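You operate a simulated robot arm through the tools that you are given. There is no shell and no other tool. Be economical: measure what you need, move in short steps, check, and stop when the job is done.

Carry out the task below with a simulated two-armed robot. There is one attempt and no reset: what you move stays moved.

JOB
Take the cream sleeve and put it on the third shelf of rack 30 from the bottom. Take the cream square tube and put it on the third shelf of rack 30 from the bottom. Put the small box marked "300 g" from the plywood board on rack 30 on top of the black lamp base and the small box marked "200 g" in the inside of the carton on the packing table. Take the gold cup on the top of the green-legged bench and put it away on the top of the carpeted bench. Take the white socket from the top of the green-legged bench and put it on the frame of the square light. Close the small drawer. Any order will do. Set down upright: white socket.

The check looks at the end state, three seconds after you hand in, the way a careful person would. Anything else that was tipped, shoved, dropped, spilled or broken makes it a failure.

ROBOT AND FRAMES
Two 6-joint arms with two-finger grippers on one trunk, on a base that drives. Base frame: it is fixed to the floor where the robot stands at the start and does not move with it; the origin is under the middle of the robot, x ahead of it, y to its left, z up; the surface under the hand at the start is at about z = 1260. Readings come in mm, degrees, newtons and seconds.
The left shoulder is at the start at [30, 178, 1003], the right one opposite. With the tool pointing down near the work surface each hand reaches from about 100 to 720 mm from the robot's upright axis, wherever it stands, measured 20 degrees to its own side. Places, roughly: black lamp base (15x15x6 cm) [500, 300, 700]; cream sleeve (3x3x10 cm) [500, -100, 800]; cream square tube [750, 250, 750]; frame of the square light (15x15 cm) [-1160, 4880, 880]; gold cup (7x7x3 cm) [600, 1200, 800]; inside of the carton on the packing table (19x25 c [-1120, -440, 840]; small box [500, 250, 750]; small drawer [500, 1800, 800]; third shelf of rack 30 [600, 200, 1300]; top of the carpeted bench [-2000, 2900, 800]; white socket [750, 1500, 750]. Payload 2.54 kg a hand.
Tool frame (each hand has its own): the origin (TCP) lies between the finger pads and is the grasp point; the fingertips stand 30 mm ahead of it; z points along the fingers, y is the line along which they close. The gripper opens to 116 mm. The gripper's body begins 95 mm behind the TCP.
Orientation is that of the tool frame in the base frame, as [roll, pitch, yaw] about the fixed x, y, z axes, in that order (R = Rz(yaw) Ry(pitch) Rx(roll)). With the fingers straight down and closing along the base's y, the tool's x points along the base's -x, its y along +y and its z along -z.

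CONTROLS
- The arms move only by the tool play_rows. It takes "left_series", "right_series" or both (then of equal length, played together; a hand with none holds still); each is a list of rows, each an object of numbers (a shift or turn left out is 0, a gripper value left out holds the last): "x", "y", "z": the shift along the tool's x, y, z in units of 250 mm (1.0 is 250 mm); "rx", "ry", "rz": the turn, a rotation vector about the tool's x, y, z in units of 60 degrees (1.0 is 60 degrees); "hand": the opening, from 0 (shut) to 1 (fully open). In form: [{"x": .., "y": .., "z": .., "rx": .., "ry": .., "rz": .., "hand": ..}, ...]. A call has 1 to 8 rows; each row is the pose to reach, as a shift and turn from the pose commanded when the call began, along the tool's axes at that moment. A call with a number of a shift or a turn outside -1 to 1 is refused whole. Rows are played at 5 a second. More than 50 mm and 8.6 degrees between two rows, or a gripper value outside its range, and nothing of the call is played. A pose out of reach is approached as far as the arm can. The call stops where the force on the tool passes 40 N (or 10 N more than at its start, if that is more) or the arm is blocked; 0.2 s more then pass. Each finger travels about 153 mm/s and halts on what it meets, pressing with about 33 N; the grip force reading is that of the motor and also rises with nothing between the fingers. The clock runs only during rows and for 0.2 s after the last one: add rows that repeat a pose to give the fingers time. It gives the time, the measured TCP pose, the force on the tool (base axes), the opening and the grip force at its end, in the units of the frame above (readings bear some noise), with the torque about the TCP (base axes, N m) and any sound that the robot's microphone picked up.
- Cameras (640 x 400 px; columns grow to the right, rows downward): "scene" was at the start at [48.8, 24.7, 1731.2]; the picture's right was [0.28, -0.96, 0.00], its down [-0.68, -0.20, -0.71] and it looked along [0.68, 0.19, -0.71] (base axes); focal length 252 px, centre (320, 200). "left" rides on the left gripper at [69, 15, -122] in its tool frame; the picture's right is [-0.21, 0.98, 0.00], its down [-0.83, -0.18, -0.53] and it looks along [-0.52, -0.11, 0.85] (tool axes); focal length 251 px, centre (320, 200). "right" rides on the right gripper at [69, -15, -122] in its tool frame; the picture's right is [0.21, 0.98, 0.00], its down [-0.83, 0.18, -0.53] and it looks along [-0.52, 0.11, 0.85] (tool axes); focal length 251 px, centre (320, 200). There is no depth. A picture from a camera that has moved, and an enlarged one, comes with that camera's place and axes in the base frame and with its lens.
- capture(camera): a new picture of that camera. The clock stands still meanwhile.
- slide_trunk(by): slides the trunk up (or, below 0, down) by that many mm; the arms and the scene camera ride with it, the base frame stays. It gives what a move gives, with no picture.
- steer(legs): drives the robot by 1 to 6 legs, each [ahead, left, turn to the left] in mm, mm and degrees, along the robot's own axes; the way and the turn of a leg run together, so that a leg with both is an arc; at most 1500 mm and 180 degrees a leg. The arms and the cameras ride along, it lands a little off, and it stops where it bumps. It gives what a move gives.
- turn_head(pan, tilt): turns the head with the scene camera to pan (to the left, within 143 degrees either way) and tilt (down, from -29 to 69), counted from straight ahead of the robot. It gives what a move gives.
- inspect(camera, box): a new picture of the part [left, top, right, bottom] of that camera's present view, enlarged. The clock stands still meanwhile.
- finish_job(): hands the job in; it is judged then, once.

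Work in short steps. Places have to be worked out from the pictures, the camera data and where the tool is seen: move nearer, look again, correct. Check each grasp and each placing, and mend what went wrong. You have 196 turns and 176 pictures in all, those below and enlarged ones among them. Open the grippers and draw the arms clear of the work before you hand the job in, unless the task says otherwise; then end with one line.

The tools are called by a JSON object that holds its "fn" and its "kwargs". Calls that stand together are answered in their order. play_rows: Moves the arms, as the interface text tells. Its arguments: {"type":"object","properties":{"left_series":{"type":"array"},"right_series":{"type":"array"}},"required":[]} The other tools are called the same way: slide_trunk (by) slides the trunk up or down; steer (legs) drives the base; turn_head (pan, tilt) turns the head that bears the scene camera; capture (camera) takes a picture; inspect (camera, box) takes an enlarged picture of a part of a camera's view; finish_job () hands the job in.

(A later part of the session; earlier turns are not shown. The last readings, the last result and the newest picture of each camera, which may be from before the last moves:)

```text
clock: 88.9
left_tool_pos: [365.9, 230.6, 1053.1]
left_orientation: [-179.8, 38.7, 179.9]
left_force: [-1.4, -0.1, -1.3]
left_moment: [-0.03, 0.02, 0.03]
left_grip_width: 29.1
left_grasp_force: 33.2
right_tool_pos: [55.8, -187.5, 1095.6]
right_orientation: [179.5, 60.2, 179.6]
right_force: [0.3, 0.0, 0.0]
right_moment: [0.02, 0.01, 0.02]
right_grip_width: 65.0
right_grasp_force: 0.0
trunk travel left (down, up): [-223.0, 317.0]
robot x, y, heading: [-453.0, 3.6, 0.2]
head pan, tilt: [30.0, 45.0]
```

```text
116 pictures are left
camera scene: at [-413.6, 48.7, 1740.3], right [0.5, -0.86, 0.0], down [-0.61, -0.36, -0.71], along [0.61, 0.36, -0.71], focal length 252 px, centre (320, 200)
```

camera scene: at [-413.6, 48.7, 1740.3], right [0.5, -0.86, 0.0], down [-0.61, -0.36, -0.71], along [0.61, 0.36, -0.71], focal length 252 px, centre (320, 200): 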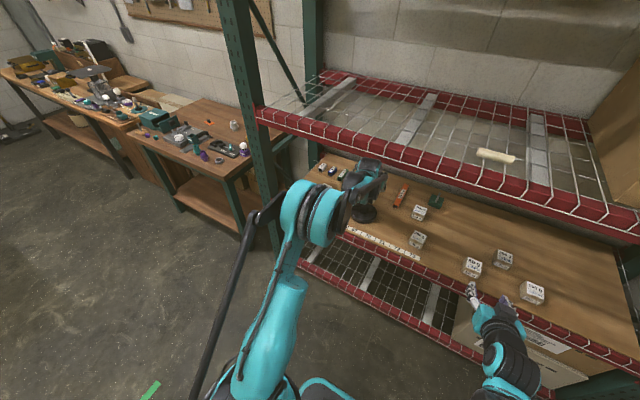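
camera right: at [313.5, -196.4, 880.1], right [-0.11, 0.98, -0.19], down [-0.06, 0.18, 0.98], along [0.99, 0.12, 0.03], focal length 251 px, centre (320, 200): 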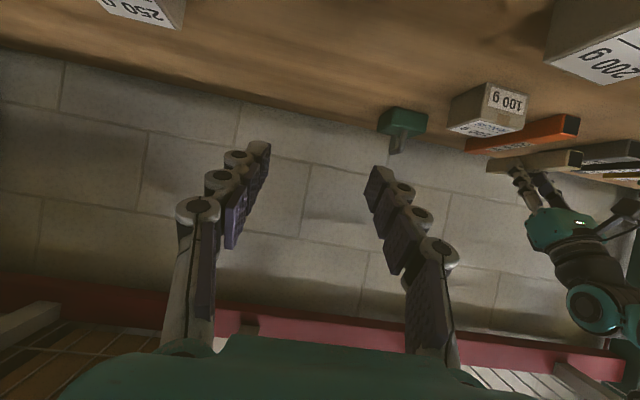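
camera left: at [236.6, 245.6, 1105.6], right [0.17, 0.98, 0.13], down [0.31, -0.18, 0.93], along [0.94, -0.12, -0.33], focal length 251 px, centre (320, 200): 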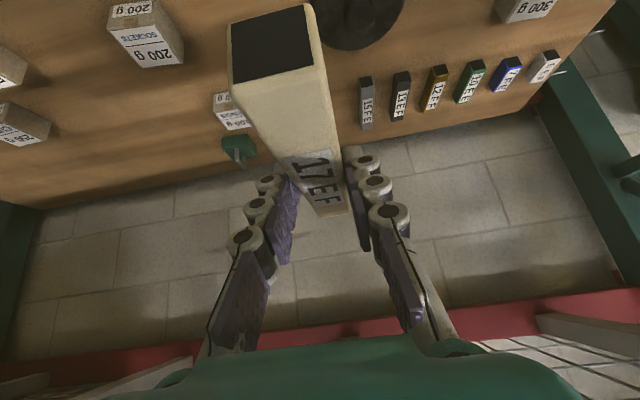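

The tube held. I retract the left hand 210 mm so it's in front of the rack, then raise.

{"fn": "play_rows", "kwargs": {"left_series": [{"x": 0.13, "z": -0.108}, {"x": 0.26, "z": -0.216}, {"x": 0.39, "z": -0.324}, {"x": 0.52, "z": -0.432}, {"x": 0.645, "z": -0.535}, {"x": 0.645, "z": -0.535}]}}

{"fn": "slide_trunk", "kwargs": {"by": 315}}

{"fn": "play_rows", "kwargs": {"left_series": [{"ry": 0.13}, {"ry": 0.26}, {"ry": 0.39}, {"ry": 0.52}, {"ry": 0.645}]}}

{"fn": "play_rows", "kwargs": {"left_series": [{"rz": 0.13}, {"rz": 0.26}, {"rz": 0.39}, {"rz": 0.52}, {"rz": 0.65}, {"rz": 0.78}, {"rz": 0.9}, {"rz": 1.0}]}}

{"fn": "play_rows", "kwargs": {"left_series": [{"rz": 0.13}, {"rz": 0.26}, {"rz": 0.39}, {"rz": 0.5}]}}

{"fn": "play_rows", "kwargs": {"left_series": [{"ry": -0.13}, {"ry": -0.26}, {"ry": -0.39}, {"ry": -0.52}, {"ry": -0.645}]}}

{"fn": "turn_head", "kwargs": {"pan": 10, "tilt": 45}}

{"fn": "capture", "kwargs": {"camera": "scene"}}

{"fn": "capture", "kwargs": {"camera": "left"}}

```text
clock: 90.3
left_tool_pos: [156.3, 232.4, 1056.6]
left_orientation: [-179.7, 38.6, -180.0]
left_force: [0.8, -0.8, -1.3]
left_moment: [0.03, 0.02, 0.03]
left_grip_width: 29.1
left_grasp_force: 33.1
right_tool_pos: [57.3, -187.1, 1095.9]
right_orientation: [179.4, 60.0, 179.5]
right_force: [-0.4, 0.0, 0.0]
right_moment: [0.01, -0.03, 0.0]
right_grip_width: 64.9
right_grasp_force: 0.0
trunk travel left (down, up): [-223.0, 317.0]
robot x, y, heading: [-453.1, 6.5, 0.5]
head pan, tilt: [30.0, 45.0]
```

```text
clock: 93.4
left_tool_pos: [156.8, 232.1, 1369.4]
left_orientation: [-179.8, 38.7, -180.0]
left_force: [-0.5, 0.5, -0.6]
left_moment: [-0.01, -0.01, 0.0]
left_grip_width: 29.1
left_grasp_force: 33.5
right_tool_pos: [55.8, -188.0, 1410.4]
right_orientation: [179.5, 60.1, 179.5]
right_force: [0.9, 0.6, -0.5]
right_moment: [0.03, 0.01, -0.01]
right_grip_width: 65.0
right_grasp_force: 0.1
trunk travel left (down, up): [-538.0, 2.0]
robot x, y, heading: [-455.2, 5.0, 0.2]
head pan, tilt: [30.0, 45.0]
```

```text
clock: 94.6
left_tool_pos: [158.3, 233.1, 1371.4]
left_orientation: [-180.0, -0.2, -180.0]
left_force: [0.8, -0.1, -1.0]
left_moment: [-0.02, 0.03, 0.01]
left_grip_width: 28.9
left_grasp_force: 33.6
right_tool_pos: [56.9, -187.9, 1410.1]
right_orientation: [179.5, 60.0, 179.6]
right_force: [-0.2, -0.1, -0.2]
right_moment: [-0.02, 0.04, 0.04]
right_grip_width: 65.1
right_grasp_force: 0.0
trunk travel left (down, up): [-538.0, 2.0]
robot x, y, heading: [-454.0, 6.4, 0.2]
head pan, tilt: [30.0, 45.0]
```

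```text
clock: 96.4
left_tool_pos: [157.4, 231.3, 1371.5]
left_orientation: [-179.8, 0.1, 119.8]
left_force: [-1.0, 0.8, -1.7]
left_moment: [-0.05, 0.0, 0.02]
left_grip_width: 29.2
left_grasp_force: 33.1
right_tool_pos: [55.1, -187.1, 1409.5]
right_orientation: [179.5, 60.1, 179.6]
right_force: [0.1, -0.1, -0.9]
right_moment: [0.03, -0.02, 0.0]
right_grip_width: 65.1
right_grasp_force: 0.1
trunk travel left (down, up): [-538.0, 2.0]
robot x, y, heading: [-454.5, 5.9, 0.4]
head pan, tilt: [30.0, 45.0]
```

```text
clock: 97.4
left_tool_pos: [157.0, 230.5, 1371.5]
left_orientation: [180.0, 0.1, 89.8]
left_force: [-0.2, -0.4, -1.1]
left_moment: [-0.02, 0.03, 0.03]
left_grip_width: 29.1
left_grasp_force: 32.9
right_tool_pos: [56.2, -188.6, 1410.6]
right_orientation: [179.4, 60.1, 179.6]
right_force: [1.0, -0.4, -1.0]
right_moment: [-0.02, 0.02, 0.02]
right_grip_width: 64.9
right_grasp_force: 0.1
trunk travel left (down, up): [-538.0, 2.0]
robot x, y, heading: [-455.3, 5.9, 0.2]
head pan, tilt: [30.0, 45.0]
```

```text
clock: 98.6
left_tool_pos: [156.5, 234.1, 1371.8]
left_orientation: [179.9, 39.0, 89.8]
left_force: [0.4, 0.1, -0.9]
left_moment: [-0.04, -0.02, -0.01]
left_grip_width: 29.3
left_grasp_force: 32.9
right_tool_pos: [55.6, -186.1, 1409.1]
right_orientation: [179.5, 60.1, 179.6]
right_force: [-0.2, -0.5, 0.2]
right_moment: [0.02, -0.01, -0.07]
right_grip_width: 65.0
right_grasp_force: 0.1
trunk travel left (down, up): [-538.0, 2.0]
robot x, y, heading: [-453.2, 6.1, 0.5]
head pan, tilt: [30.0, 45.0]
```

```text
clock: 99.4
left_tool_pos: [156.1, 231.9, 1372.4]
left_orientation: [-180.0, 38.8, 89.9]
left_force: [-1.0, -0.1, -1.0]
left_moment: [0.01, 0.01, 0.0]
left_grip_width: 29.0
left_grasp_force: 33.0
right_tool_pos: [54.9, -188.8, 1410.7]
right_orientation: [179.4, 60.1, 179.6]
right_force: [0.9, -0.1, 0.0]
right_moment: [-0.01, 0.03, -0.02]
right_grip_width: 65.0
right_grasp_force: 0.1
trunk travel left (down, up): [-538.0, 2.0]
robot x, y, heading: [-450.5, 6.4, 0.1]
head pan, tilt: [10.0, 45.0]
```

```text
115 pictures are left
camera scene: at [-403.9, 21.9, 2055.1], right [0.18, -0.98, 0.0], down [-0.7, -0.13, -0.71], along [0.7, 0.13, -0.71], focal length 252 px, centre (320, 200)
```

scene: 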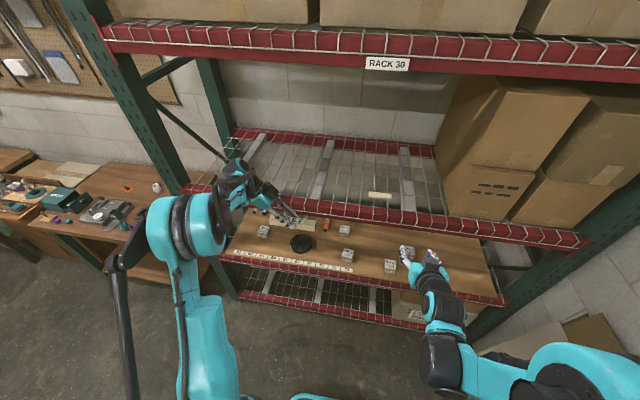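

```text
114 pictures are left
camera left: at [172.7, 361.0, 1424.8], right [0.98, -0.17, 0.13], down [-0.18, -0.31, 0.93], along [-0.12, -0.94, -0.33], focal length 251 px, centre (320, 200)
```

left: 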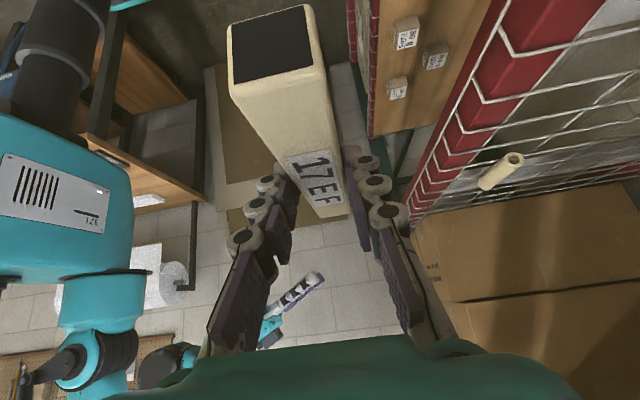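

Tube is along y and level. I drive ahead 282 mm to bring it over the shelf at x ≈ 437.

{"fn": "steer", "kwargs": {"legs": [[282, 0, 0]]}}

{"fn": "capture", "kwargs": {"camera": "scene"}}

{"fn": "capture", "kwargs": {"camera": "left"}}

```text
clock: 101.4
left_tool_pos: [437.0, 234.3, 1372.5]
left_orientation: [179.9, 38.8, 89.9]
left_force: [-0.2, 0.3, -1.3]
left_moment: [0.01, -0.01, 0.01]
left_grip_width: 29.0
left_grasp_force: 33.1
right_tool_pos: [336.6, -185.8, 1410.4]
right_orientation: [179.5, 60.1, 179.6]
right_force: [-1.1, -0.5, -1.0]
right_moment: [0.02, 0.0, 0.01]
right_grip_width: 65.1
right_grasp_force: 0.0
trunk travel left (down, up): [-538.0, 2.0]
robot x, y, heading: [-171.4, 7.3, 0.4]
head pan, tilt: [10.0, 45.0]
```

```text
113 pictures are left
camera scene: at [-123.8, 24.0, 2055.2], right [0.18, -0.98, 0.0], down [-0.69, -0.13, -0.71], along [0.7, 0.13, -0.71], focal length 252 px, centre (320, 200)
```

scene: 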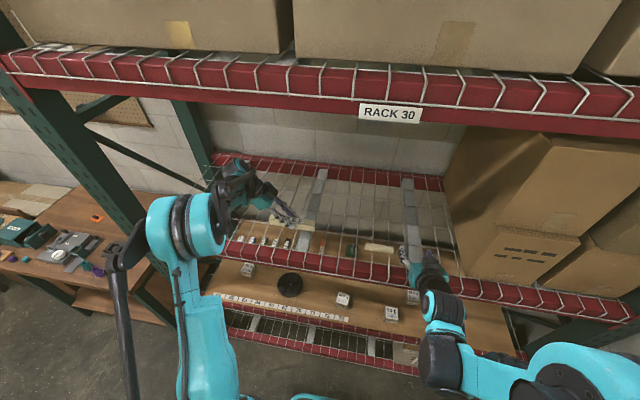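

```text
112 pictures are left
camera left: at [452.5, 364.3, 1425.2], right [0.98, -0.17, 0.14], down [-0.18, -0.31, 0.93], along [-0.11, -0.94, -0.33], focal length 251 px, centre (320, 200)
```

left: 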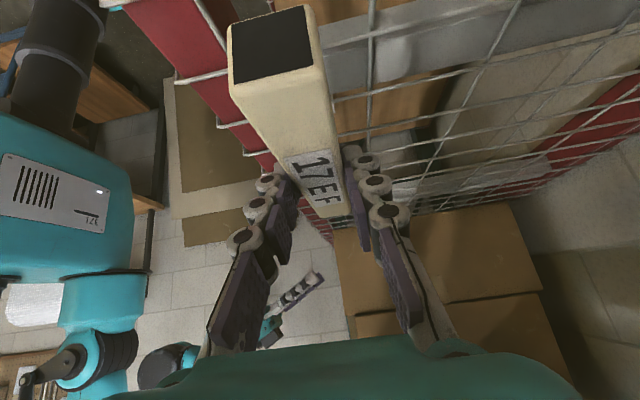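

I lower 62 mm, then go slowly to contact.

{"fn": "play_rows", "kwargs": {"left_series": [{"x": 0.05, "z": 0.062}, {"x": 0.1, "z": 0.124}, {"x": 0.156, "z": 0.193}, {"x": 0.156, "z": 0.193}]}}

{"fn": "play_rows", "kwargs": {"left_series": [{"x": 0.008, "z": 0.0093}, {"x": 0.015, "z": 0.0186}, {"x": 0.02, "z": 0.025}, {"x": 0.025, "z": 0.031}, {"x": 0.03, "z": 0.037}, {"x": 0.035, "z": 0.0435}, {"x": 0.04, "z": 0.05}]}}

{"fn": "inspect", "kwargs": {"camera": "scene", "box": [220, 170, 380, 270]}}

```text
clock: 102.4
left_tool_pos: [435.5, 235.0, 1310.2]
left_orientation: [179.9, 38.8, 90.0]
left_force: [-0.3, -0.5, -0.9]
left_moment: [0.0, -0.01, 0.0]
left_grip_width: 29.0
left_grasp_force: 32.9
right_tool_pos: [337.4, -185.4, 1410.0]
right_orientation: [179.5, 60.0, 179.8]
right_force: [-0.5, 1.0, -0.3]
right_moment: [0.01, -0.01, -0.02]
right_grip_width: 65.0
right_grasp_force: 0.1
trunk travel left (down, up): [-538.0, 2.0]
robot x, y, heading: [-175.5, 6.9, 0.6]
head pan, tilt: [10.0, 45.0]
```

```text
clock: 104.0
left_tool_pos: [437.6, 234.7, 1297.1]
left_orientation: [179.8, 39.1, 89.9]
left_force: [9.9, 1.9, 31.4]
left_moment: [-0.52, -0.19, 0.32]
left_grip_width: 29.4
left_grasp_force: 33.3
right_tool_pos: [335.6, -185.4, 1411.0]
right_orientation: [179.4, 60.1, 179.8]
right_force: [-0.4, 1.2, -1.1]
right_moment: [-0.02, -0.02, 0.0]
right_grip_width: 65.2
right_grasp_force: 0.1
trunk travel left (down, up): [-538.0, 2.0]
robot x, y, heading: [-171.2, 8.3, 0.6]
head pan, tilt: [10.0, 45.0]
```

```text
4.00 times, centred on (300, 220) of scene
camera zoom: at [-123.9, 23.2, 2055.6], right [0.18, -0.98, 0.0], down [-0.69, -0.13, -0.71], along [0.7, 0.13, -0.71], focal length 1010 px, centre (400, 120)
```

zoom: 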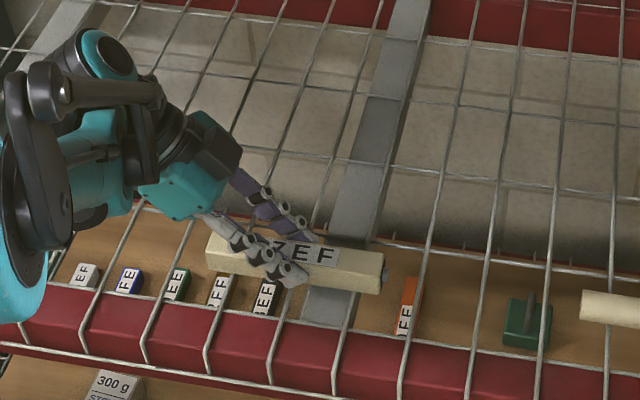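

Contact at z 1297, as predicted, centred on the tube. I ease off 2 mm and open.

{"fn": "play_rows", "kwargs": {"left_series": [{"x": -0.005, "z": -0.006}, {"x": -0.005, "z": -0.006, "hand": 0.28}, {"x": -0.005, "z": -0.006, "hand": 0.33}, {"x": -0.005, "z": -0.006, "hand": 0.4}, {"x": -0.005, "z": -0.006, "hand": 0.45}]}}

{"fn": "inspect", "kwargs": {"camera": "scene", "box": [220, 170, 380, 270]}}

```text
clock: 105.2
left_tool_pos: [437.6, 236.1, 1295.6]
left_orientation: [-179.9, 38.8, 90.0]
left_force: [0.1, 0.0, 0.6]
left_moment: [0.0, 0.01, -0.02]
left_grip_width: 52.0
left_grasp_force: 0.0
right_tool_pos: [337.3, -184.3, 1409.4]
right_orientation: [179.5, 60.1, 179.7]
right_force: [-0.1, -0.7, 0.5]
right_moment: [0.01, -0.01, -0.01]
right_grip_width: 65.2
right_grasp_force: 0.1
trunk travel left (down, up): [-538.0, 2.0]
robot x, y, heading: [-172.4, 10.3, 0.3]
head pan, tilt: [10.0, 45.0]
```

```text
4.00 times, centred on (300, 220) of scene
camera zoom: at [-122.2, 24.0, 2055.1], right [0.18, -0.98, 0.0], down [-0.7, -0.13, -0.71], along [0.7, 0.13, -0.71], focal length 1010 px, centre (400, 120)
```

zoom: 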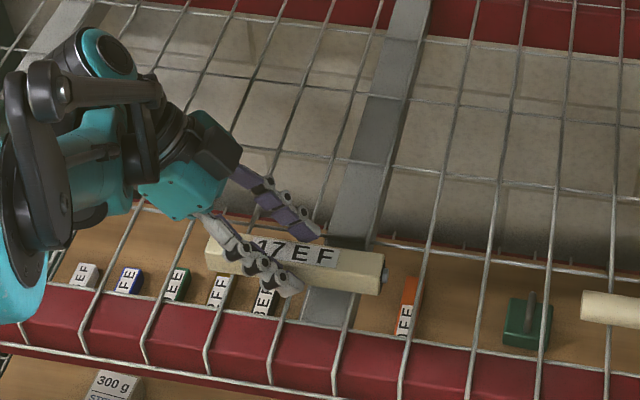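

The tube rests on the mesh. I withdraw the hand along its axis, back off, and turn the left tool back to face forward.

{"fn": "play_rows", "kwargs": {"left_series": [{"z": -0.06}, {"z": -0.15}, {"z": -0.3}, {"z": -0.45}, {"z": -0.6}]}}

{"fn": "steer", "kwargs": {"legs": [[-285, 0, 0]]}}

{"fn": "play_rows", "kwargs": {"left_series": [{"ry": 0.13}, {"ry": 0.26}, {"ry": 0.39}, {"ry": 0.52}, {"ry": 0.645}]}}

{"fn": "play_rows", "kwargs": {"left_series": [{"rz": -0.13}, {"rz": -0.26}, {"rz": -0.39}, {"rz": -0.52}, {"rz": -0.65}, {"rz": -0.78}, {"rz": -0.9}, {"rz": -1.0}]}}

{"fn": "play_rows", "kwargs": {"left_series": [{"rz": -0.13}, {"rz": -0.26}, {"rz": -0.39}, {"rz": -0.5}]}}

{"fn": "play_rows", "kwargs": {"left_series": [{"ry": -0.13}, {"ry": -0.26}, {"ry": -0.39}, {"ry": -0.52}, {"ry": -0.65}, {"ry": -0.75}]}}

{"fn": "capture", "kwargs": {"camera": "scene"}}

```text
clock: 106.4
left_tool_pos: [435.4, 331.1, 1412.7]
left_orientation: [-180.0, 38.9, 89.9]
left_force: [0.5, 0.1, -1.2]
left_moment: [-0.03, -0.02, 0.01]
left_grip_width: 52.3
left_grasp_force: 0.1
right_tool_pos: [336.4, -185.0, 1410.3]
right_orientation: [179.5, 60.1, 179.7]
right_force: [0.0, -0.6, 0.1]
right_moment: [-0.02, 0.04, -0.02]
right_grip_width: 64.9
right_grasp_force: 0.2
trunk travel left (down, up): [-538.0, 2.0]
robot x, y, heading: [-175.3, 7.5, 0.4]
head pan, tilt: [10.0, 45.0]
```

```text
clock: 108.4
left_tool_pos: [143.6, 327.9, 1411.0]
left_orientation: [-179.9, 38.9, 89.9]
left_force: [0.8, 0.0, -0.9]
left_moment: [0.0, 0.0, -0.03]
left_grip_width: 52.2
left_grasp_force: 0.0
right_tool_pos: [44.1, -186.8, 1409.8]
right_orientation: [179.4, 60.0, 179.6]
right_force: [0.2, 0.8, -0.1]
right_moment: [0.01, 0.01, -0.02]
right_grip_width: 64.7
right_grasp_force: 0.1
trunk travel left (down, up): [-538.0, 2.0]
robot x, y, heading: [-466.4, 0.9, 0.5]
head pan, tilt: [10.0, 45.0]
```

```text
clock: 109.6
left_tool_pos: [142.7, 327.9, 1412.0]
left_orientation: [-180.0, 0.0, 90.0]
left_force: [0.6, -0.5, -0.4]
left_moment: [0.05, -0.02, 0.02]
left_grip_width: 52.1
left_grasp_force: 0.1
right_tool_pos: [41.8, -188.3, 1410.0]
right_orientation: [179.4, 60.1, 179.6]
right_force: [0.2, -0.3, -0.4]
right_moment: [-0.01, -0.01, 0.01]
right_grip_width: 65.0
right_grasp_force: 0.0
trunk travel left (down, up): [-538.0, 2.0]
robot x, y, heading: [-468.6, 0.8, 0.4]
head pan, tilt: [10.0, 45.0]
```

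```text
clock: 111.4
left_tool_pos: [142.1, 328.7, 1411.7]
left_orientation: [-179.9, 0.1, 150.1]
left_force: [0.0, 0.3, 1.2]
left_moment: [0.0, 0.01, -0.01]
left_grip_width: 52.0
left_grasp_force: 0.1
right_tool_pos: [42.9, -188.1, 1411.0]
right_orientation: [179.5, 60.1, 179.6]
right_force: [0.4, -0.6, 1.1]
right_moment: [-0.03, 0.0, -0.02]
right_grip_width: 65.0
right_grasp_force: 0.1
trunk travel left (down, up): [-538.0, 2.0]
robot x, y, heading: [-466.7, 7.7, 0.2]
head pan, tilt: [10.0, 45.0]
```

```text
clock: 112.4
left_tool_pos: [141.2, 328.2, 1411.8]
left_orientation: [-179.9, -0.1, -180.0]
left_force: [0.1, -0.4, 0.2]
left_moment: [-0.02, 0.03, 0.0]
left_grip_width: 52.0
left_grasp_force: 0.1
right_tool_pos: [43.9, -187.4, 1409.9]
right_orientation: [179.5, 60.1, 179.6]
right_force: [-1.2, -0.1, 0.6]
right_moment: [0.01, 0.01, -0.01]
right_grip_width: 65.1
right_grasp_force: 0.0
trunk travel left (down, up): [-538.0, 2.0]
robot x, y, heading: [-468.2, 7.6, 0.4]
head pan, tilt: [10.0, 45.0]
```

```text
clock: 113.8
left_tool_pos: [142.7, 329.4, 1410.7]
left_orientation: [-179.8, 45.1, -179.9]
left_force: [0.5, 0.2, -0.5]
left_moment: [0.01, 0.0, 0.04]
left_grip_width: 52.1
left_grasp_force: 0.0
right_tool_pos: [42.6, -187.2, 1412.2]
right_orientation: [179.6, 60.1, 179.6]
right_force: [-0.7, -0.2, 0.0]
right_moment: [-0.01, 0.01, 0.0]
right_grip_width: 65.2
right_grasp_force: 0.1
trunk travel left (down, up): [-538.0, 2.0]
robot x, y, heading: [-468.1, 6.6, 0.4]
head pan, tilt: [10.0, 45.0]
```

```text
109 pictures are left
camera scene: at [-417.0, 22.2, 2055.1], right [0.18, -0.98, 0.0], down [-0.7, -0.13, -0.71], along [0.7, 0.13, -0.71], focal length 252 px, centre (320, 200)
```

scene: 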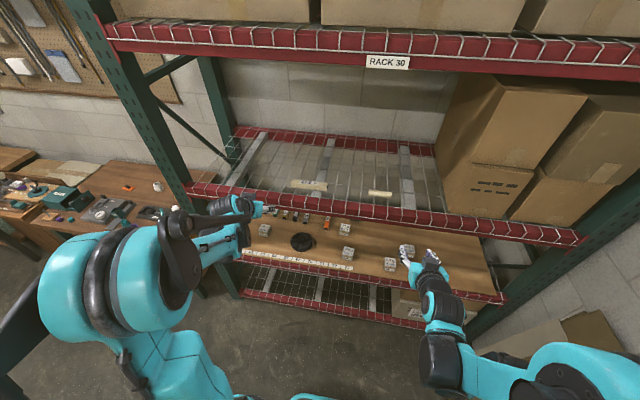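

Both pieces are on the third shelf. Next the 300 g box: trunk down, and shift the robot 200 mm left.

{"fn": "slide_trunk", "kwargs": {"by": -400}}

{"fn": "slide_trunk", "kwargs": {"by": -135}}

{"fn": "steer", "kwargs": {"legs": [[20, 200, 0]]}}

{"fn": "capture", "kwargs": {"camera": "left"}}

{"fn": "inspect", "kwargs": {"camera": "scene", "box": [120, 120, 440, 320]}}

```text
clock: 117.6
left_tool_pos: [142.3, 328.8, 1011.4]
left_orientation: [-179.7, 45.0, -180.0]
left_force: [-0.3, 0.2, 0.0]
left_moment: [0.01, -0.01, -0.01]
left_grip_width: 52.5
left_grasp_force: 0.1
right_tool_pos: [42.1, -187.1, 1009.9]
right_orientation: [179.5, 60.1, 179.8]
right_force: [0.0, 0.2, 0.1]
right_moment: [0.02, 0.02, -0.04]
right_grip_width: 64.9
right_grasp_force: 0.1
trunk travel left (down, up): [-138.0, 402.0]
robot x, y, heading: [-468.2, 4.7, 0.3]
head pan, tilt: [10.0, 45.0]
```

```text
clock: 119.3
left_tool_pos: [142.2, 329.7, 875.6]
left_orientation: [-179.8, 45.0, -179.9]
left_force: [-0.6, -0.3, -0.4]
left_moment: [0.02, 0.01, 0.0]
left_grip_width: 52.3
left_grasp_force: 0.0
right_tool_pos: [42.9, -187.0, 875.0]
right_orientation: [179.5, 60.1, 179.7]
right_force: [-0.5, -0.3, 0.2]
right_moment: [-0.01, -0.04, 0.01]
right_grip_width: 64.7
right_grasp_force: 0.1
trunk travel left (down, up): [-3.0, 537.0]
robot x, y, heading: [-466.5, 1.9, 0.6]
head pan, tilt: [10.0, 45.0]
```

```text
clock: 120.9
left_tool_pos: [161.7, 526.8, 875.9]
left_orientation: [-179.7, 44.9, -179.9]
left_force: [0.3, -0.5, 0.4]
left_moment: [-0.02, 0.01, -0.05]
left_grip_width: 51.9
left_grasp_force: 0.0
right_tool_pos: [61.0, 10.6, 875.3]
right_orientation: [179.6, 60.1, 179.7]
right_force: [0.2, 0.4, 0.3]
right_moment: [-0.03, -0.01, -0.06]
right_grip_width: 65.3
right_grasp_force: 0.1
trunk travel left (down, up): [-3.0, 537.0]
robot x, y, heading: [-447.0, 206.6, 0.5]
head pan, tilt: [10.0, 45.0]
```

```text
108 pictures are left
camera left: at [27.1, 541.5, 913.9], right [0.15, 0.98, 0.15], down [0.21, -0.18, 0.96], along [0.97, -0.12, -0.23], focal length 251 px, centre (320, 200)
```

left: 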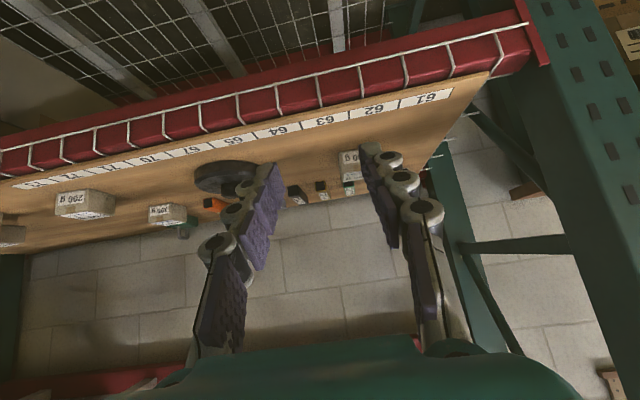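

```text
2.00 times, centred on (280, 220) of scene
camera zoom: at [-397.9, 221.0, 1520.1], right [0.18, -0.98, 0.0], down [-0.7, -0.13, -0.71], along [0.7, 0.13, -0.71], focal length 505 px, centre (400, 160)
```

zoom: 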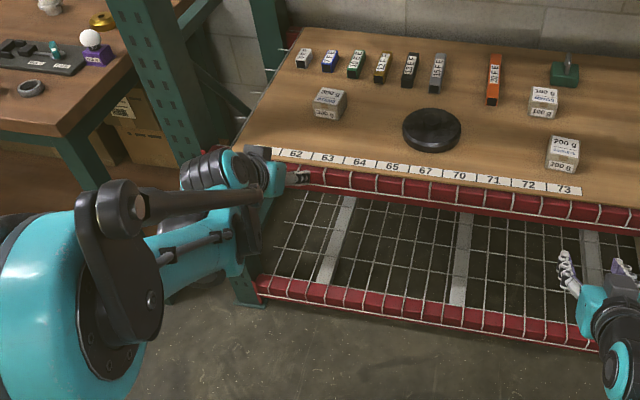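

The 300 g box is near (540, 566). I drive ahead 290 mm with the left hand passing over the board edge.

{"fn": "steer", "kwargs": {"legs": [[285, 0, 0]]}}

{"fn": "play_rows", "kwargs": {"left_series": [{"hand": 0.7}, {"hand": 0.85}, {"hand": 0.85}]}}

{"fn": "capture", "kwargs": {"camera": "left"}}

{"fn": "inspect", "kwargs": {"camera": "scene", "box": [120, 120, 440, 320]}}

```text
clock: 122.9
left_tool_pos: [450.1, 530.9, 875.8]
left_orientation: [-179.8, 45.0, -179.7]
left_force: [-0.6, 0.1, -0.5]
left_moment: [-0.01, 0.03, 0.04]
left_grip_width: 52.2
left_grasp_force: 0.0
right_tool_pos: [353.4, 14.4, 875.1]
right_orientation: [179.5, 60.2, -180.0]
right_force: [-0.1, 0.0, 0.0]
right_moment: [0.01, -0.01, 0.02]
right_grip_width: 65.0
right_grasp_force: 0.0
trunk travel left (down, up): [-3.0, 537.0]
robot x, y, heading: [-157.1, 204.8, 0.6]
head pan, tilt: [10.0, 45.0]
```

```text
clock: 123.7
left_tool_pos: [450.0, 530.8, 876.6]
left_orientation: [-179.8, 45.0, -179.6]
left_force: [-0.2, 0.1, -0.2]
left_moment: [0.02, 0.02, -0.01]
left_grip_width: 98.5
left_grasp_force: 0.0
right_tool_pos: [352.9, 16.2, 874.6]
right_orientation: [179.5, 60.1, -180.0]
right_force: [-0.2, -0.2, -0.2]
right_moment: [0.03, 0.02, 0.0]
right_grip_width: 64.8
right_grasp_force: 0.0
trunk travel left (down, up): [-3.0, 537.0]
robot x, y, heading: [-161.2, 204.3, 0.6]
head pan, tilt: [10.0, 45.0]
```

```text
106 pictures are left
camera left: at [314.9, 546.0, 914.3], right [0.15, 0.98, 0.15], down [0.21, -0.18, 0.96], along [0.97, -0.11, -0.23], focal length 251 px, centre (320, 200)
```

left: 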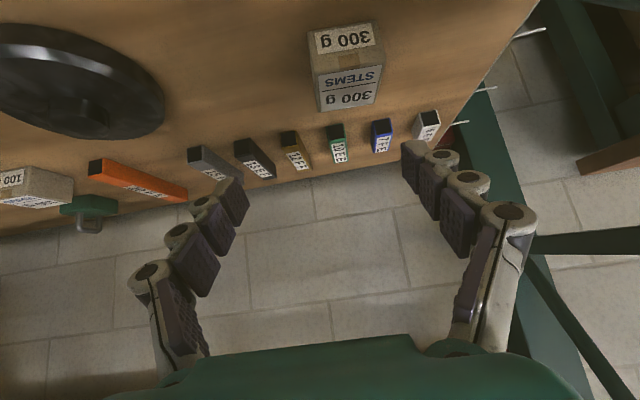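

```text
2.00 times, centred on (280, 220) of scene
camera zoom: at [-108.3, 222.7, 1520.1], right [0.18, -0.98, 0.0], down [-0.69, -0.13, -0.71], along [0.69, 0.13, -0.71], focal length 505 px, centre (400, 160)
```

zoom: 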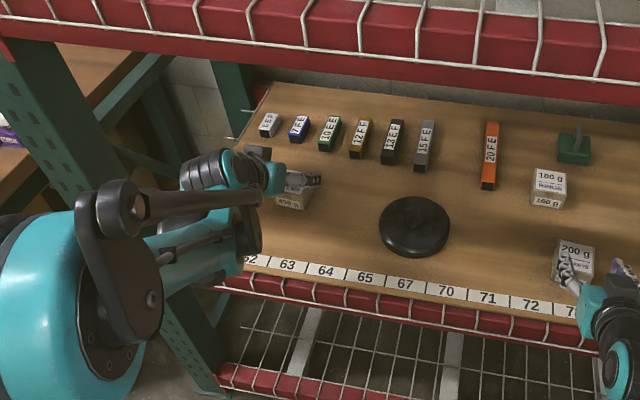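

The box is about 60 mm wide, centred near (540, 568), top z ≈ 752. I move the left hand along its axis to (530, 568, 746).

{"fn": "play_rows", "kwargs": {"left_series": [{"x": 0.08, "y": 0.08, "z": 0.05}, {"x": 0.147, "y": 0.146, "z": 0.15}, {"x": 0.147, "y": 0.146, "z": 0.3}, {"x": 0.147, "y": 0.146, "z": 0.42}, {"x": 0.147, "y": 0.146, "z": 0.42}]}}

{"fn": "capture", "kwargs": {"camera": "left"}}

```text
clock: 124.9
left_tool_pos: [497.0, 568.3, 774.3]
left_orientation: [-179.8, 45.0, -179.7]
left_force: [-0.5, -0.8, 0.8]
left_moment: [-0.02, 0.02, 0.01]
left_grip_width: 98.5
left_grasp_force: 0.0
right_tool_pos: [352.4, 13.8, 875.8]
right_orientation: [179.5, 60.1, -179.9]
right_force: [-1.4, 0.0, -0.2]
right_moment: [0.0, 0.02, 0.01]
right_grip_width: 64.8
right_grasp_force: 0.0
trunk travel left (down, up): [-3.0, 537.0]
robot x, y, heading: [-158.2, 202.2, 0.7]
head pan, tilt: [10.0, 45.0]
```

```text
104 pictures are left
camera left: at [362.7, 582.5, 813.9], right [0.15, 0.98, 0.15], down [0.21, -0.18, 0.96], along [0.97, -0.11, -0.23], focal length 251 px, centre (320, 200)
```

left: 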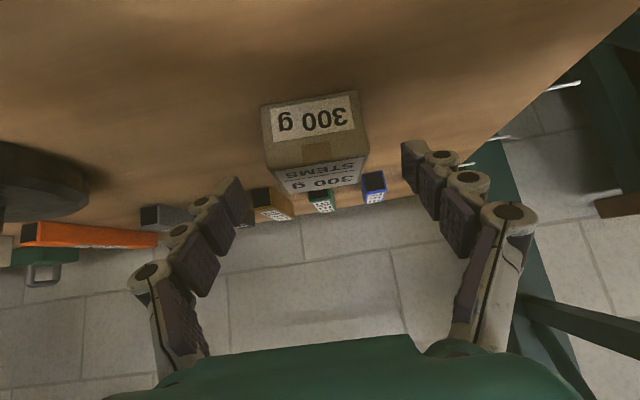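

Aligned; box spans y 540–600, height about 48 mm. Advance 44 mm along the tool axis and close.

{"fn": "play_rows", "kwargs": {"left_series": [{"z": 0.09}, {"z": 0.172}, {"z": 0.172, "hand": 0.55}, {"z": 0.172, "hand": 0.45}, {"z": 0.172, "hand": 0.35}, {"z": 0.172, "hand": 0.35}]}}

{"fn": "capture", "kwargs": {"camera": "left"}}

```text
clock: 126.3
left_tool_pos: [528.3, 568.3, 746.0]
left_orientation: [-179.8, 45.0, -179.6]
left_force: [-0.4, 0.2, 3.0]
left_moment: [0.12, -0.01, -0.12]
left_grip_width: 65.9
left_grasp_force: 33.1
right_tool_pos: [351.4, 15.6, 873.8]
right_orientation: [179.3, 60.2, 179.8]
right_force: [-0.5, 0.4, 0.2]
right_moment: [-0.01, -0.03, 0.0]
right_grip_width: 65.0
right_grasp_force: 0.1
trunk travel left (down, up): [-3.0, 537.0]
robot x, y, heading: [-158.7, 203.0, 0.6]
head pan, tilt: [10.0, 45.0]
```

```text
103 pictures are left
camera left: at [393.3, 582.4, 783.6], right [0.15, 0.98, 0.15], down [0.21, -0.18, 0.96], along [0.97, -0.11, -0.23], focal length 251 px, centre (320, 200)
```

left: 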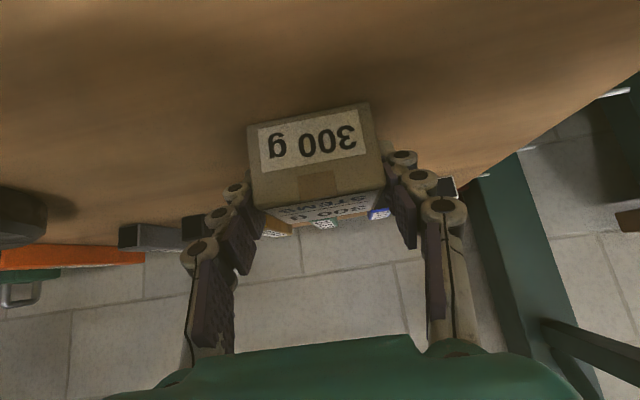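

Gripped. I lift 85 mm and look toward the lamp base.

{"fn": "play_rows", "kwargs": {"left_series": [{"x": -0.08, "z": -0.08}, {"x": -0.16, "z": -0.16}, {"x": -0.24, "z": -0.24}, {"x": -0.24, "z": -0.24}]}}

{"fn": "inspect", "kwargs": {"camera": "scene", "box": [240, 170, 400, 270]}}

{"fn": "capture", "kwargs": {"camera": "left"}}

{"fn": "capture", "kwargs": {"camera": "right"}}

```text
clock: 127.3
left_tool_pos: [525.7, 568.2, 831.0]
left_orientation: [-179.9, 45.0, -179.5]
left_force: [0.5, 0.1, -1.9]
left_moment: [-0.02, 0.03, 0.05]
left_grip_width: 65.6
left_grasp_force: 32.8
right_tool_pos: [354.0, 15.2, 874.9]
right_orientation: [179.5, 60.1, 180.0]
right_force: [0.0, 0.4, 0.7]
right_moment: [-0.01, 0.01, -0.02]
right_grip_width: 64.9
right_grasp_force: 0.0
trunk travel left (down, up): [-3.0, 537.0]
robot x, y, heading: [-159.2, 204.6, 0.7]
head pan, tilt: [10.0, 45.0]
```

```text
4.00 times, centred on (320, 220) of scene
camera zoom: at [-107.9, 222.9, 1520.1], right [0.19, -0.98, 0.0], down [-0.7, -0.13, -0.71], along [0.69, 0.13, -0.71], focal length 1010 px, centre (320, 120)
```

zoom: 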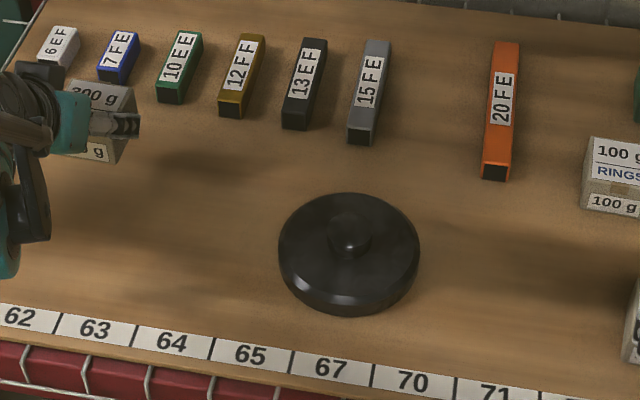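

```text
101 pictures are left
camera left: at [392.3, 582.8, 868.9], right [0.15, 0.98, 0.15], down [0.21, -0.18, 0.96], along [0.97, -0.11, -0.23], focal length 251 px, centre (320, 200)
```

left: 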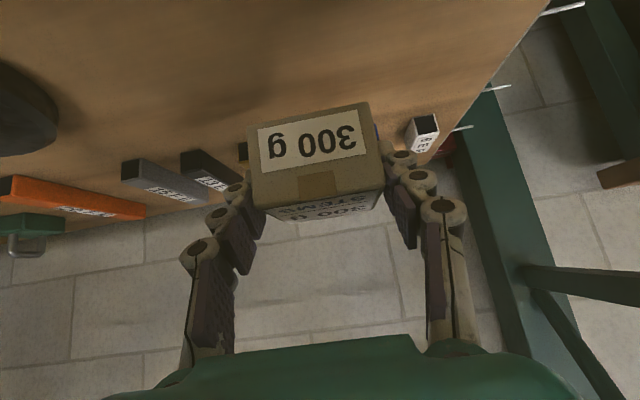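

```text
100 pictures are left
camera right: at [212.5, -0.8, 876.7], right [-0.11, 0.98, -0.18], down [-0.05, 0.18, 0.98], along [0.99, 0.12, 0.03], focal length 251 px, centre (320, 200)
```

right: 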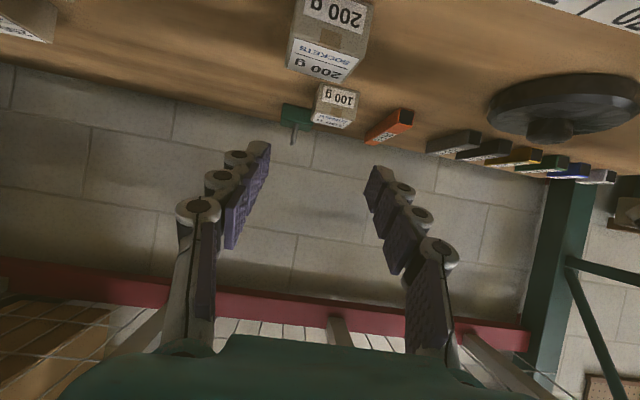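

I enlarge the lamp base's hub seen from the side by the right camera.

{"fn": "inspect", "kwargs": {"camera": "right", "box": [470, 60, 640, 160]}}

{"fn": "inspect", "kwargs": {"camera": "scene", "box": [300, 200, 360, 250]}}

```text
3.76 times, centred on (555, 110) of right
camera zoom: at [212.5, -0.8, 876.7], right [-0.11, 0.98, -0.18], down [-0.05, 0.18, 0.98], along [0.99, 0.12, 0.03], focal length 947 px, centre (-565, 539)
```

zoom: 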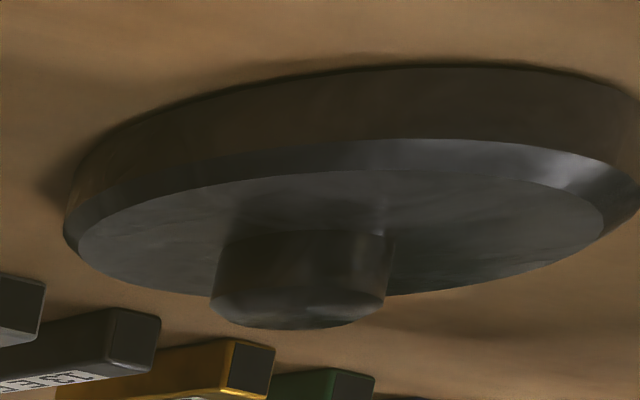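

```text
8.00 times, centred on (330, 225) of scene
camera zoom: at [-107.9, 222.9, 1520.1], right [0.19, -0.98, 0.0], down [-0.7, -0.13, -0.71], along [0.69, 0.13, -0.71], focal length 2020 px, centre (240, 0)
```

zoom: 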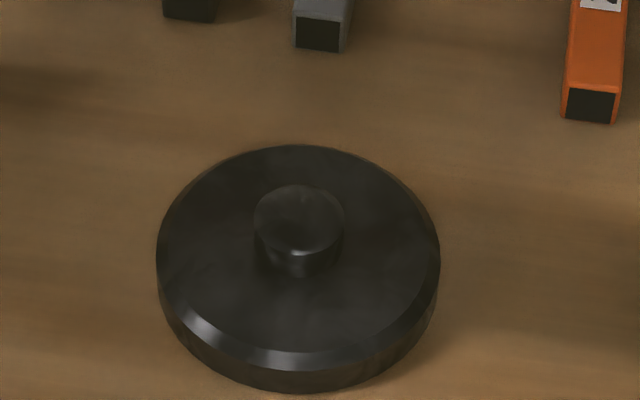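

The hub has a flat top about 45 mm across near (488, 306), z ≈ 765. I carry the box over toward it, a little higher.

{"fn": "play_rows", "kwargs": {"left_series": [{"x": -0.02, "y": -0.1, "z": -0.06}, {"x": 0.03, "y": -0.25, "z": -0.1}, {"x": 0.06, "y": -0.42, "z": -0.14}, {"x": 0.096, "y": -0.6, "z": -0.175}, {"x": 0.096, "y": -0.78, "z": -0.175}, {"x": 0.096, "y": -0.96, "z": -0.175}, {"x": 0.096, "y": -0.96, "z": -0.175}]}}

{"fn": "capture", "kwargs": {"camera": "left"}}

{"fn": "inspect", "kwargs": {"camera": "scene", "box": [240, 170, 400, 270]}}

{"fn": "capture", "kwargs": {"camera": "right"}}

```text
clock: 128.9
left_tool_pos: [479.8, 329.0, 845.4]
left_orientation: [-179.8, 45.0, -179.6]
left_force: [0.0, -0.1, -2.9]
left_moment: [-0.01, 0.04, -0.04]
left_grip_width: 65.6
left_grasp_force: 33.0
right_tool_pos: [352.5, 15.5, 874.7]
right_orientation: [179.5, 60.1, -180.0]
right_force: [-1.0, 0.3, -0.5]
right_moment: [0.0, -0.04, 0.02]
right_grip_width: 65.3
right_grasp_force: 0.1
trunk travel left (down, up): [-3.0, 537.0]
robot x, y, heading: [-159.1, 207.5, 0.5]
head pan, tilt: [10.0, 45.0]
```

```text
97 pictures are left
camera left: at [345.7, 343.0, 883.8], right [0.15, 0.98, 0.15], down [0.21, -0.18, 0.96], along [0.97, -0.11, -0.23], focal length 251 px, centre (320, 200)
```

left: 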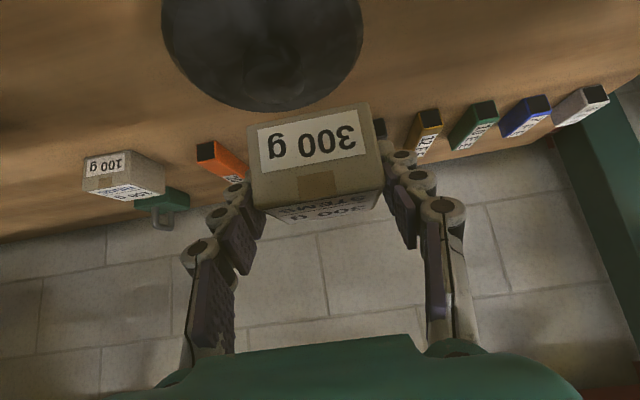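

```text
4.00 times, centred on (320, 220) of scene
camera zoom: at [-108.0, 222.8, 1520.1], right [0.19, -0.98, 0.0], down [-0.7, -0.13, -0.71], along [0.69, 0.13, -0.71], focal length 1010 px, centre (320, 120)
```

zoom: 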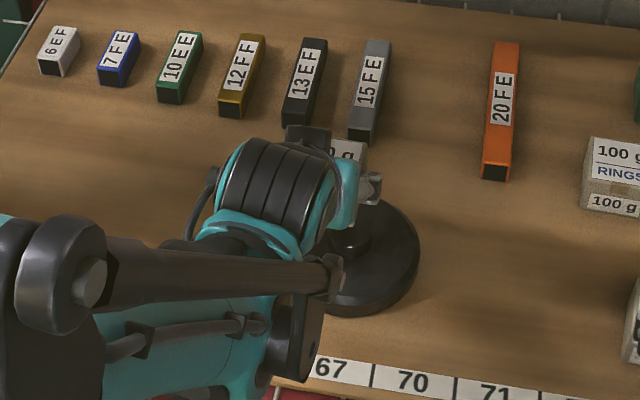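

```text
95 pictures are left
camera right: at [212.4, -0.8, 876.8], right [-0.11, 0.98, -0.18], down [-0.05, 0.18, 0.98], along [0.99, 0.12, 0.03], focal length 251 px, centre (320, 200)
```

right: 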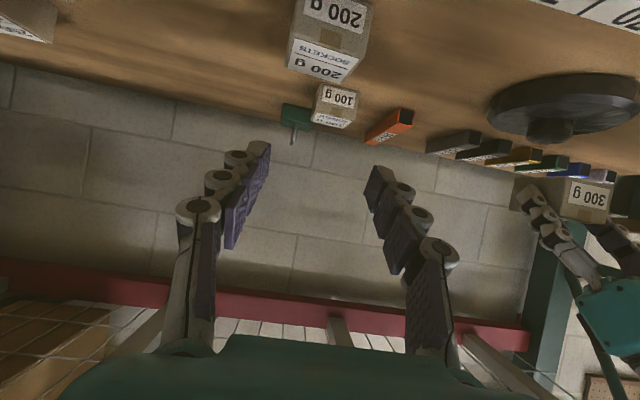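

I zoom both hand cameras to compare hub and box positions directly.

{"fn": "inspect", "kwargs": {"camera": "right", "box": [480, 60, 640, 260]}}

{"fn": "inspect", "kwargs": {"camera": "left", "box": [150, 0, 400, 230]}}

```text
2.00 times, centred on (560, 160) of right
camera zoom: at [212.4, -0.8, 876.8], right [-0.11, 0.98, -0.18], down [-0.05, 0.18, 0.98], along [0.99, 0.12, 0.03], focal length 503 px, centre (-160, 280)
```

zoom: 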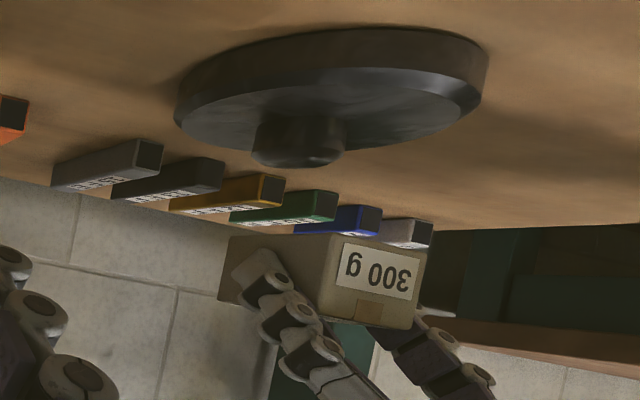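

```text
1.74 times, centred on (275, 115) of left
camera zoom: at [345.7, 343.0, 883.8], right [0.15, 0.98, 0.15], down [0.21, -0.18, 0.96], along [0.97, -0.11, -0.23], focal length 437 px, centre (398, 348)
```

zoom: 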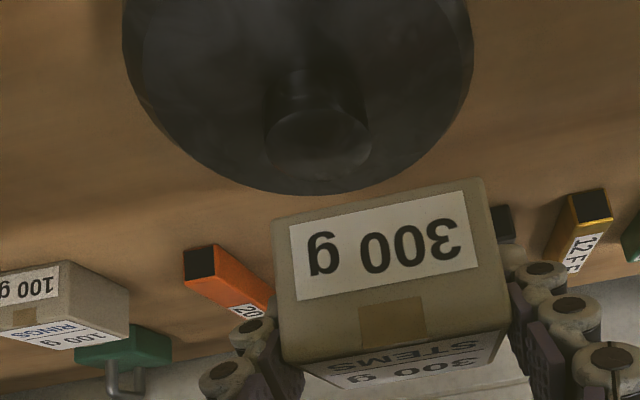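

Hub ≈ (487, 307); box centre ≈ (494, 331). I shift by (-7, -24) and lower 25 mm, then check again.

{"fn": "play_rows", "kwargs": {"left_series": [{"x": 0.02, "y": -0.05, "z": -0.02}, {"x": 0.02, "y": -0.096, "z": -0.02}, {"x": 0.09, "y": -0.096, "z": 0.051}, {"x": 0.09, "y": -0.096, "z": 0.051}]}}

{"fn": "inspect", "kwargs": {"camera": "right", "box": [480, 60, 640, 260]}}

{"fn": "inspect", "kwargs": {"camera": "left", "box": [150, 0, 400, 230]}}

```text
clock: 129.9
left_tool_pos: [474.5, 304.5, 818.5]
left_orientation: [-179.8, 45.1, -179.5]
left_force: [0.0, 0.1, -4.6]
left_moment: [0.01, 0.05, 0.02]
left_grip_width: 65.4
left_grasp_force: 33.0
right_tool_pos: [351.9, 15.9, 875.0]
right_orientation: [179.5, 60.1, -180.0]
right_force: [0.6, 0.9, 0.0]
right_moment: [-0.02, 0.01, 0.0]
right_grip_width: 65.0
right_grasp_force: 0.1
trunk travel left (down, up): [-3.0, 537.0]
robot x, y, heading: [-156.9, 204.7, 0.7]
head pan, tilt: [10.0, 45.0]
```

```text
2.00 times, centred on (560, 160) of right
camera zoom: at [212.3, -0.9, 876.8], right [-0.11, 0.98, -0.18], down [-0.05, 0.18, 0.98], along [0.99, 0.12, 0.03], focal length 503 px, centre (-160, 280)
```

zoom: 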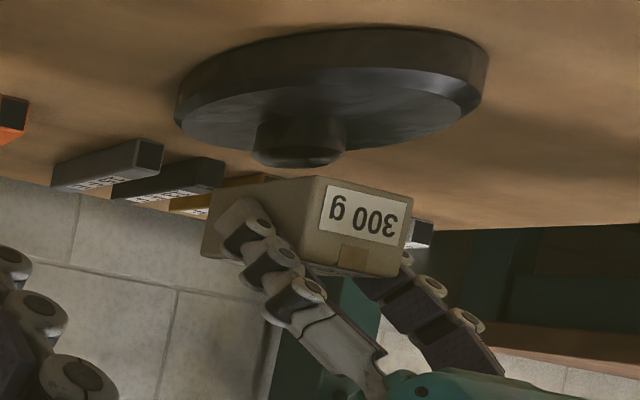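

```text
1.74 times, centred on (275, 115) of left
camera zoom: at [339.6, 318.1, 857.2], right [0.15, 0.98, 0.15], down [0.21, -0.18, 0.96], along [0.97, -0.11, -0.23], focal length 437 px, centre (398, 348)
```

zoom: 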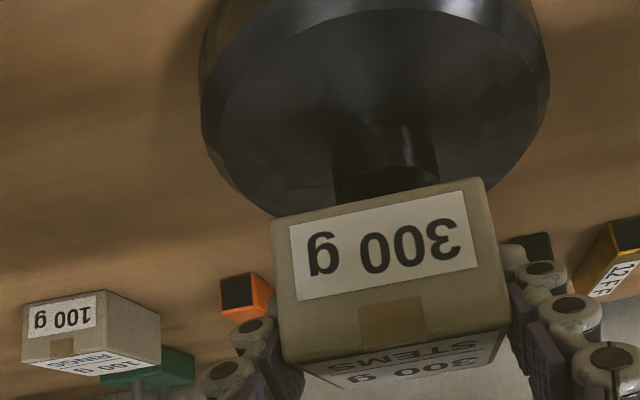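

Box and hub are aligned in both views within a few millimetres. I lower slowly until contact.

{"fn": "play_rows", "kwargs": {"left_series": [{"x": 0.02, "z": 0.02}, {"x": 0.03, "z": 0.03}, {"x": 0.036, "z": 0.036}, {"x": 0.042, "z": 0.042}, {"x": 0.048, "z": 0.048}, {"x": 0.054, "z": 0.054}, {"x": 0.06, "z": 0.06}, {"x": 0.066, "z": 0.066}]}}

{"fn": "inspect", "kwargs": {"camera": "right", "box": [480, 60, 640, 260]}}

```text
clock: 131.7
left_tool_pos: [473.5, 304.2, 797.2]
left_orientation: [-179.8, 45.2, -179.7]
left_force: [3.2, -0.4, 13.0]
left_moment: [0.25, -0.28, -0.04]
left_grip_width: 65.4
left_grasp_force: 33.3
right_tool_pos: [351.6, 15.7, 875.7]
right_orientation: [179.5, 60.1, 179.9]
right_force: [0.4, 0.1, -0.1]
right_moment: [0.03, 0.0, -0.01]
right_grip_width: 64.7
right_grasp_force: 0.0
trunk travel left (down, up): [-3.0, 537.0]
robot x, y, heading: [-159.7, 202.7, 0.7]
head pan, tilt: [10.0, 45.0]
```

```text
2.00 times, centred on (560, 160) of right
camera zoom: at [211.7, -1.2, 877.3], right [-0.11, 0.98, -0.18], down [-0.05, 0.18, 0.98], along [0.99, 0.12, 0.03], focal length 503 px, centre (-160, 280)
```

zoom: 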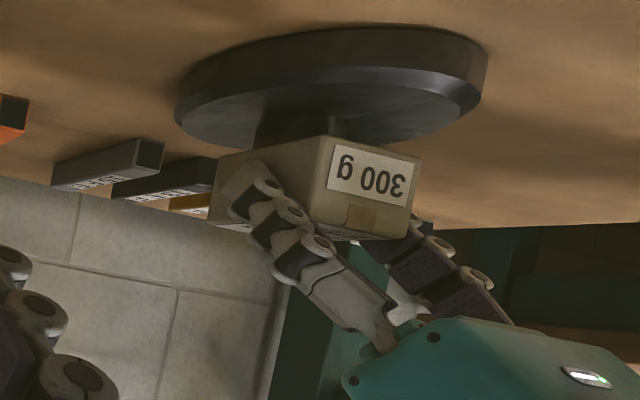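

Contact on the hub. I open slowly and check.

{"fn": "play_rows", "kwargs": {"left_series": [{"hand": 0.58}, {"hand": 0.62}, {"hand": 0.68}, {"hand": 0.75}, {"hand": 0.8}]}}

{"fn": "inspect", "kwargs": {"camera": "right", "box": [480, 60, 640, 260]}}

{"fn": "inspect", "kwargs": {"camera": "left", "box": [150, 0, 500, 230]}}

```text
clock: 132.9
left_tool_pos: [474.6, 303.8, 796.4]
left_orientation: [-179.8, 45.1, -179.6]
left_force: [-0.4, 0.3, -0.3]
left_moment: [0.01, -0.02, 0.03]
left_grip_width: 92.7
left_grasp_force: 0.0
right_tool_pos: [353.2, 14.5, 875.0]
right_orientation: [179.5, 60.2, -180.0]
right_force: [0.1, 0.2, -0.1]
right_moment: [0.01, 0.0, -0.03]
right_grip_width: 64.6
right_grasp_force: 0.1
trunk travel left (down, up): [-3.0, 537.0]
robot x, y, heading: [-158.9, 208.5, 0.8]
head pan, tilt: [10.0, 45.0]
```

```text
2.00 times, centred on (560, 160) of right
camera zoom: at [212.2, -0.9, 876.8], right [-0.11, 0.98, -0.18], down [-0.05, 0.18, 0.98], along [0.99, 0.12, 0.03], focal length 503 px, centre (-160, 280)
```

zoom: 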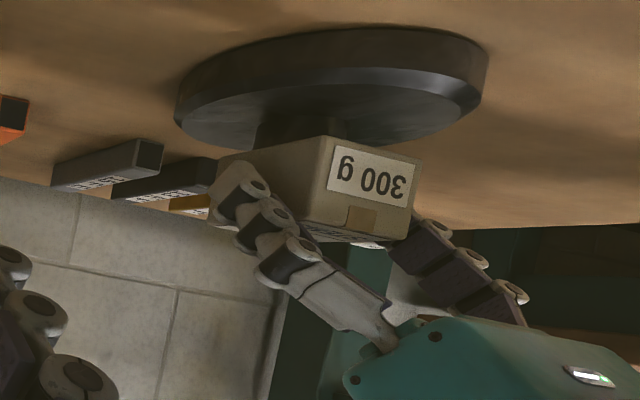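

```text
1.74 times, centred on (325, 115) of left
camera zoom: at [339.4, 318.5, 834.4], right [0.15, 0.98, 0.15], down [0.21, -0.18, 0.96], along [0.97, -0.11, -0.23], focal length 437 px, centre (311, 348)
```

zoom: 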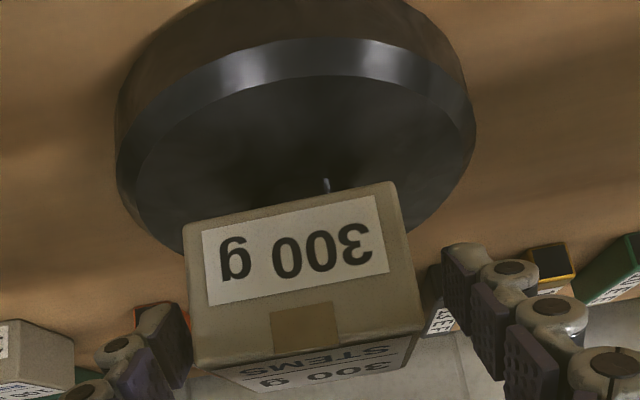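

The box stands level on the lamp base. I withdraw the left hand along its axis and then back the robot off.

{"fn": "play_rows", "kwargs": {"left_series": [{"z": -0.06}, {"z": -0.18}, {"z": -0.32}, {"z": -0.46}, {"z": -0.6}]}}

{"fn": "inspect", "kwargs": {"camera": "scene", "box": [240, 150, 440, 290]}}

```text
clock: 134.1
left_tool_pos: [368.3, 306.1, 901.8]
left_orientation: [-179.8, 45.0, -179.6]
left_force: [-0.2, -0.3, 0.9]
left_moment: [0.01, 0.0, 0.0]
left_grip_width: 92.9
left_grasp_force: 0.1
right_tool_pos: [351.7, 14.2, 875.8]
right_orientation: [179.5, 60.1, 179.9]
right_force: [-0.1, 0.7, -0.2]
right_moment: [0.02, 0.01, -0.05]
right_grip_width: 65.1
right_grasp_force: 0.1
trunk travel left (down, up): [-3.0, 537.0]
robot x, y, heading: [-161.5, 203.8, 0.5]
head pan, tilt: [10.0, 45.0]
```

```text
2.86 times, centred on (340, 220) of scene
camera zoom: at [-109.5, 222.8, 1520.2], right [0.19, -0.98, 0.0], down [-0.69, -0.13, -0.71], along [0.7, 0.13, -0.71], focal length 722 px, centre (263, 143)
```

zoom: 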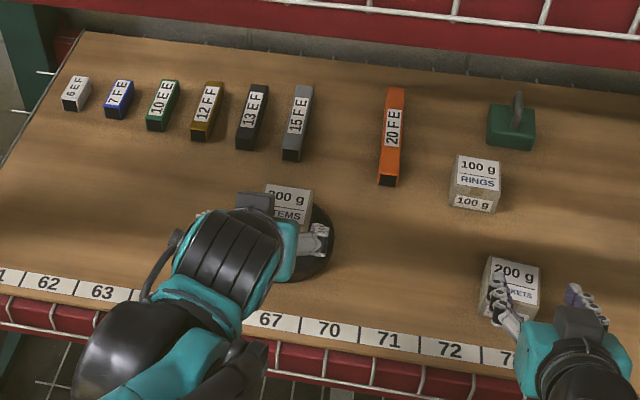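

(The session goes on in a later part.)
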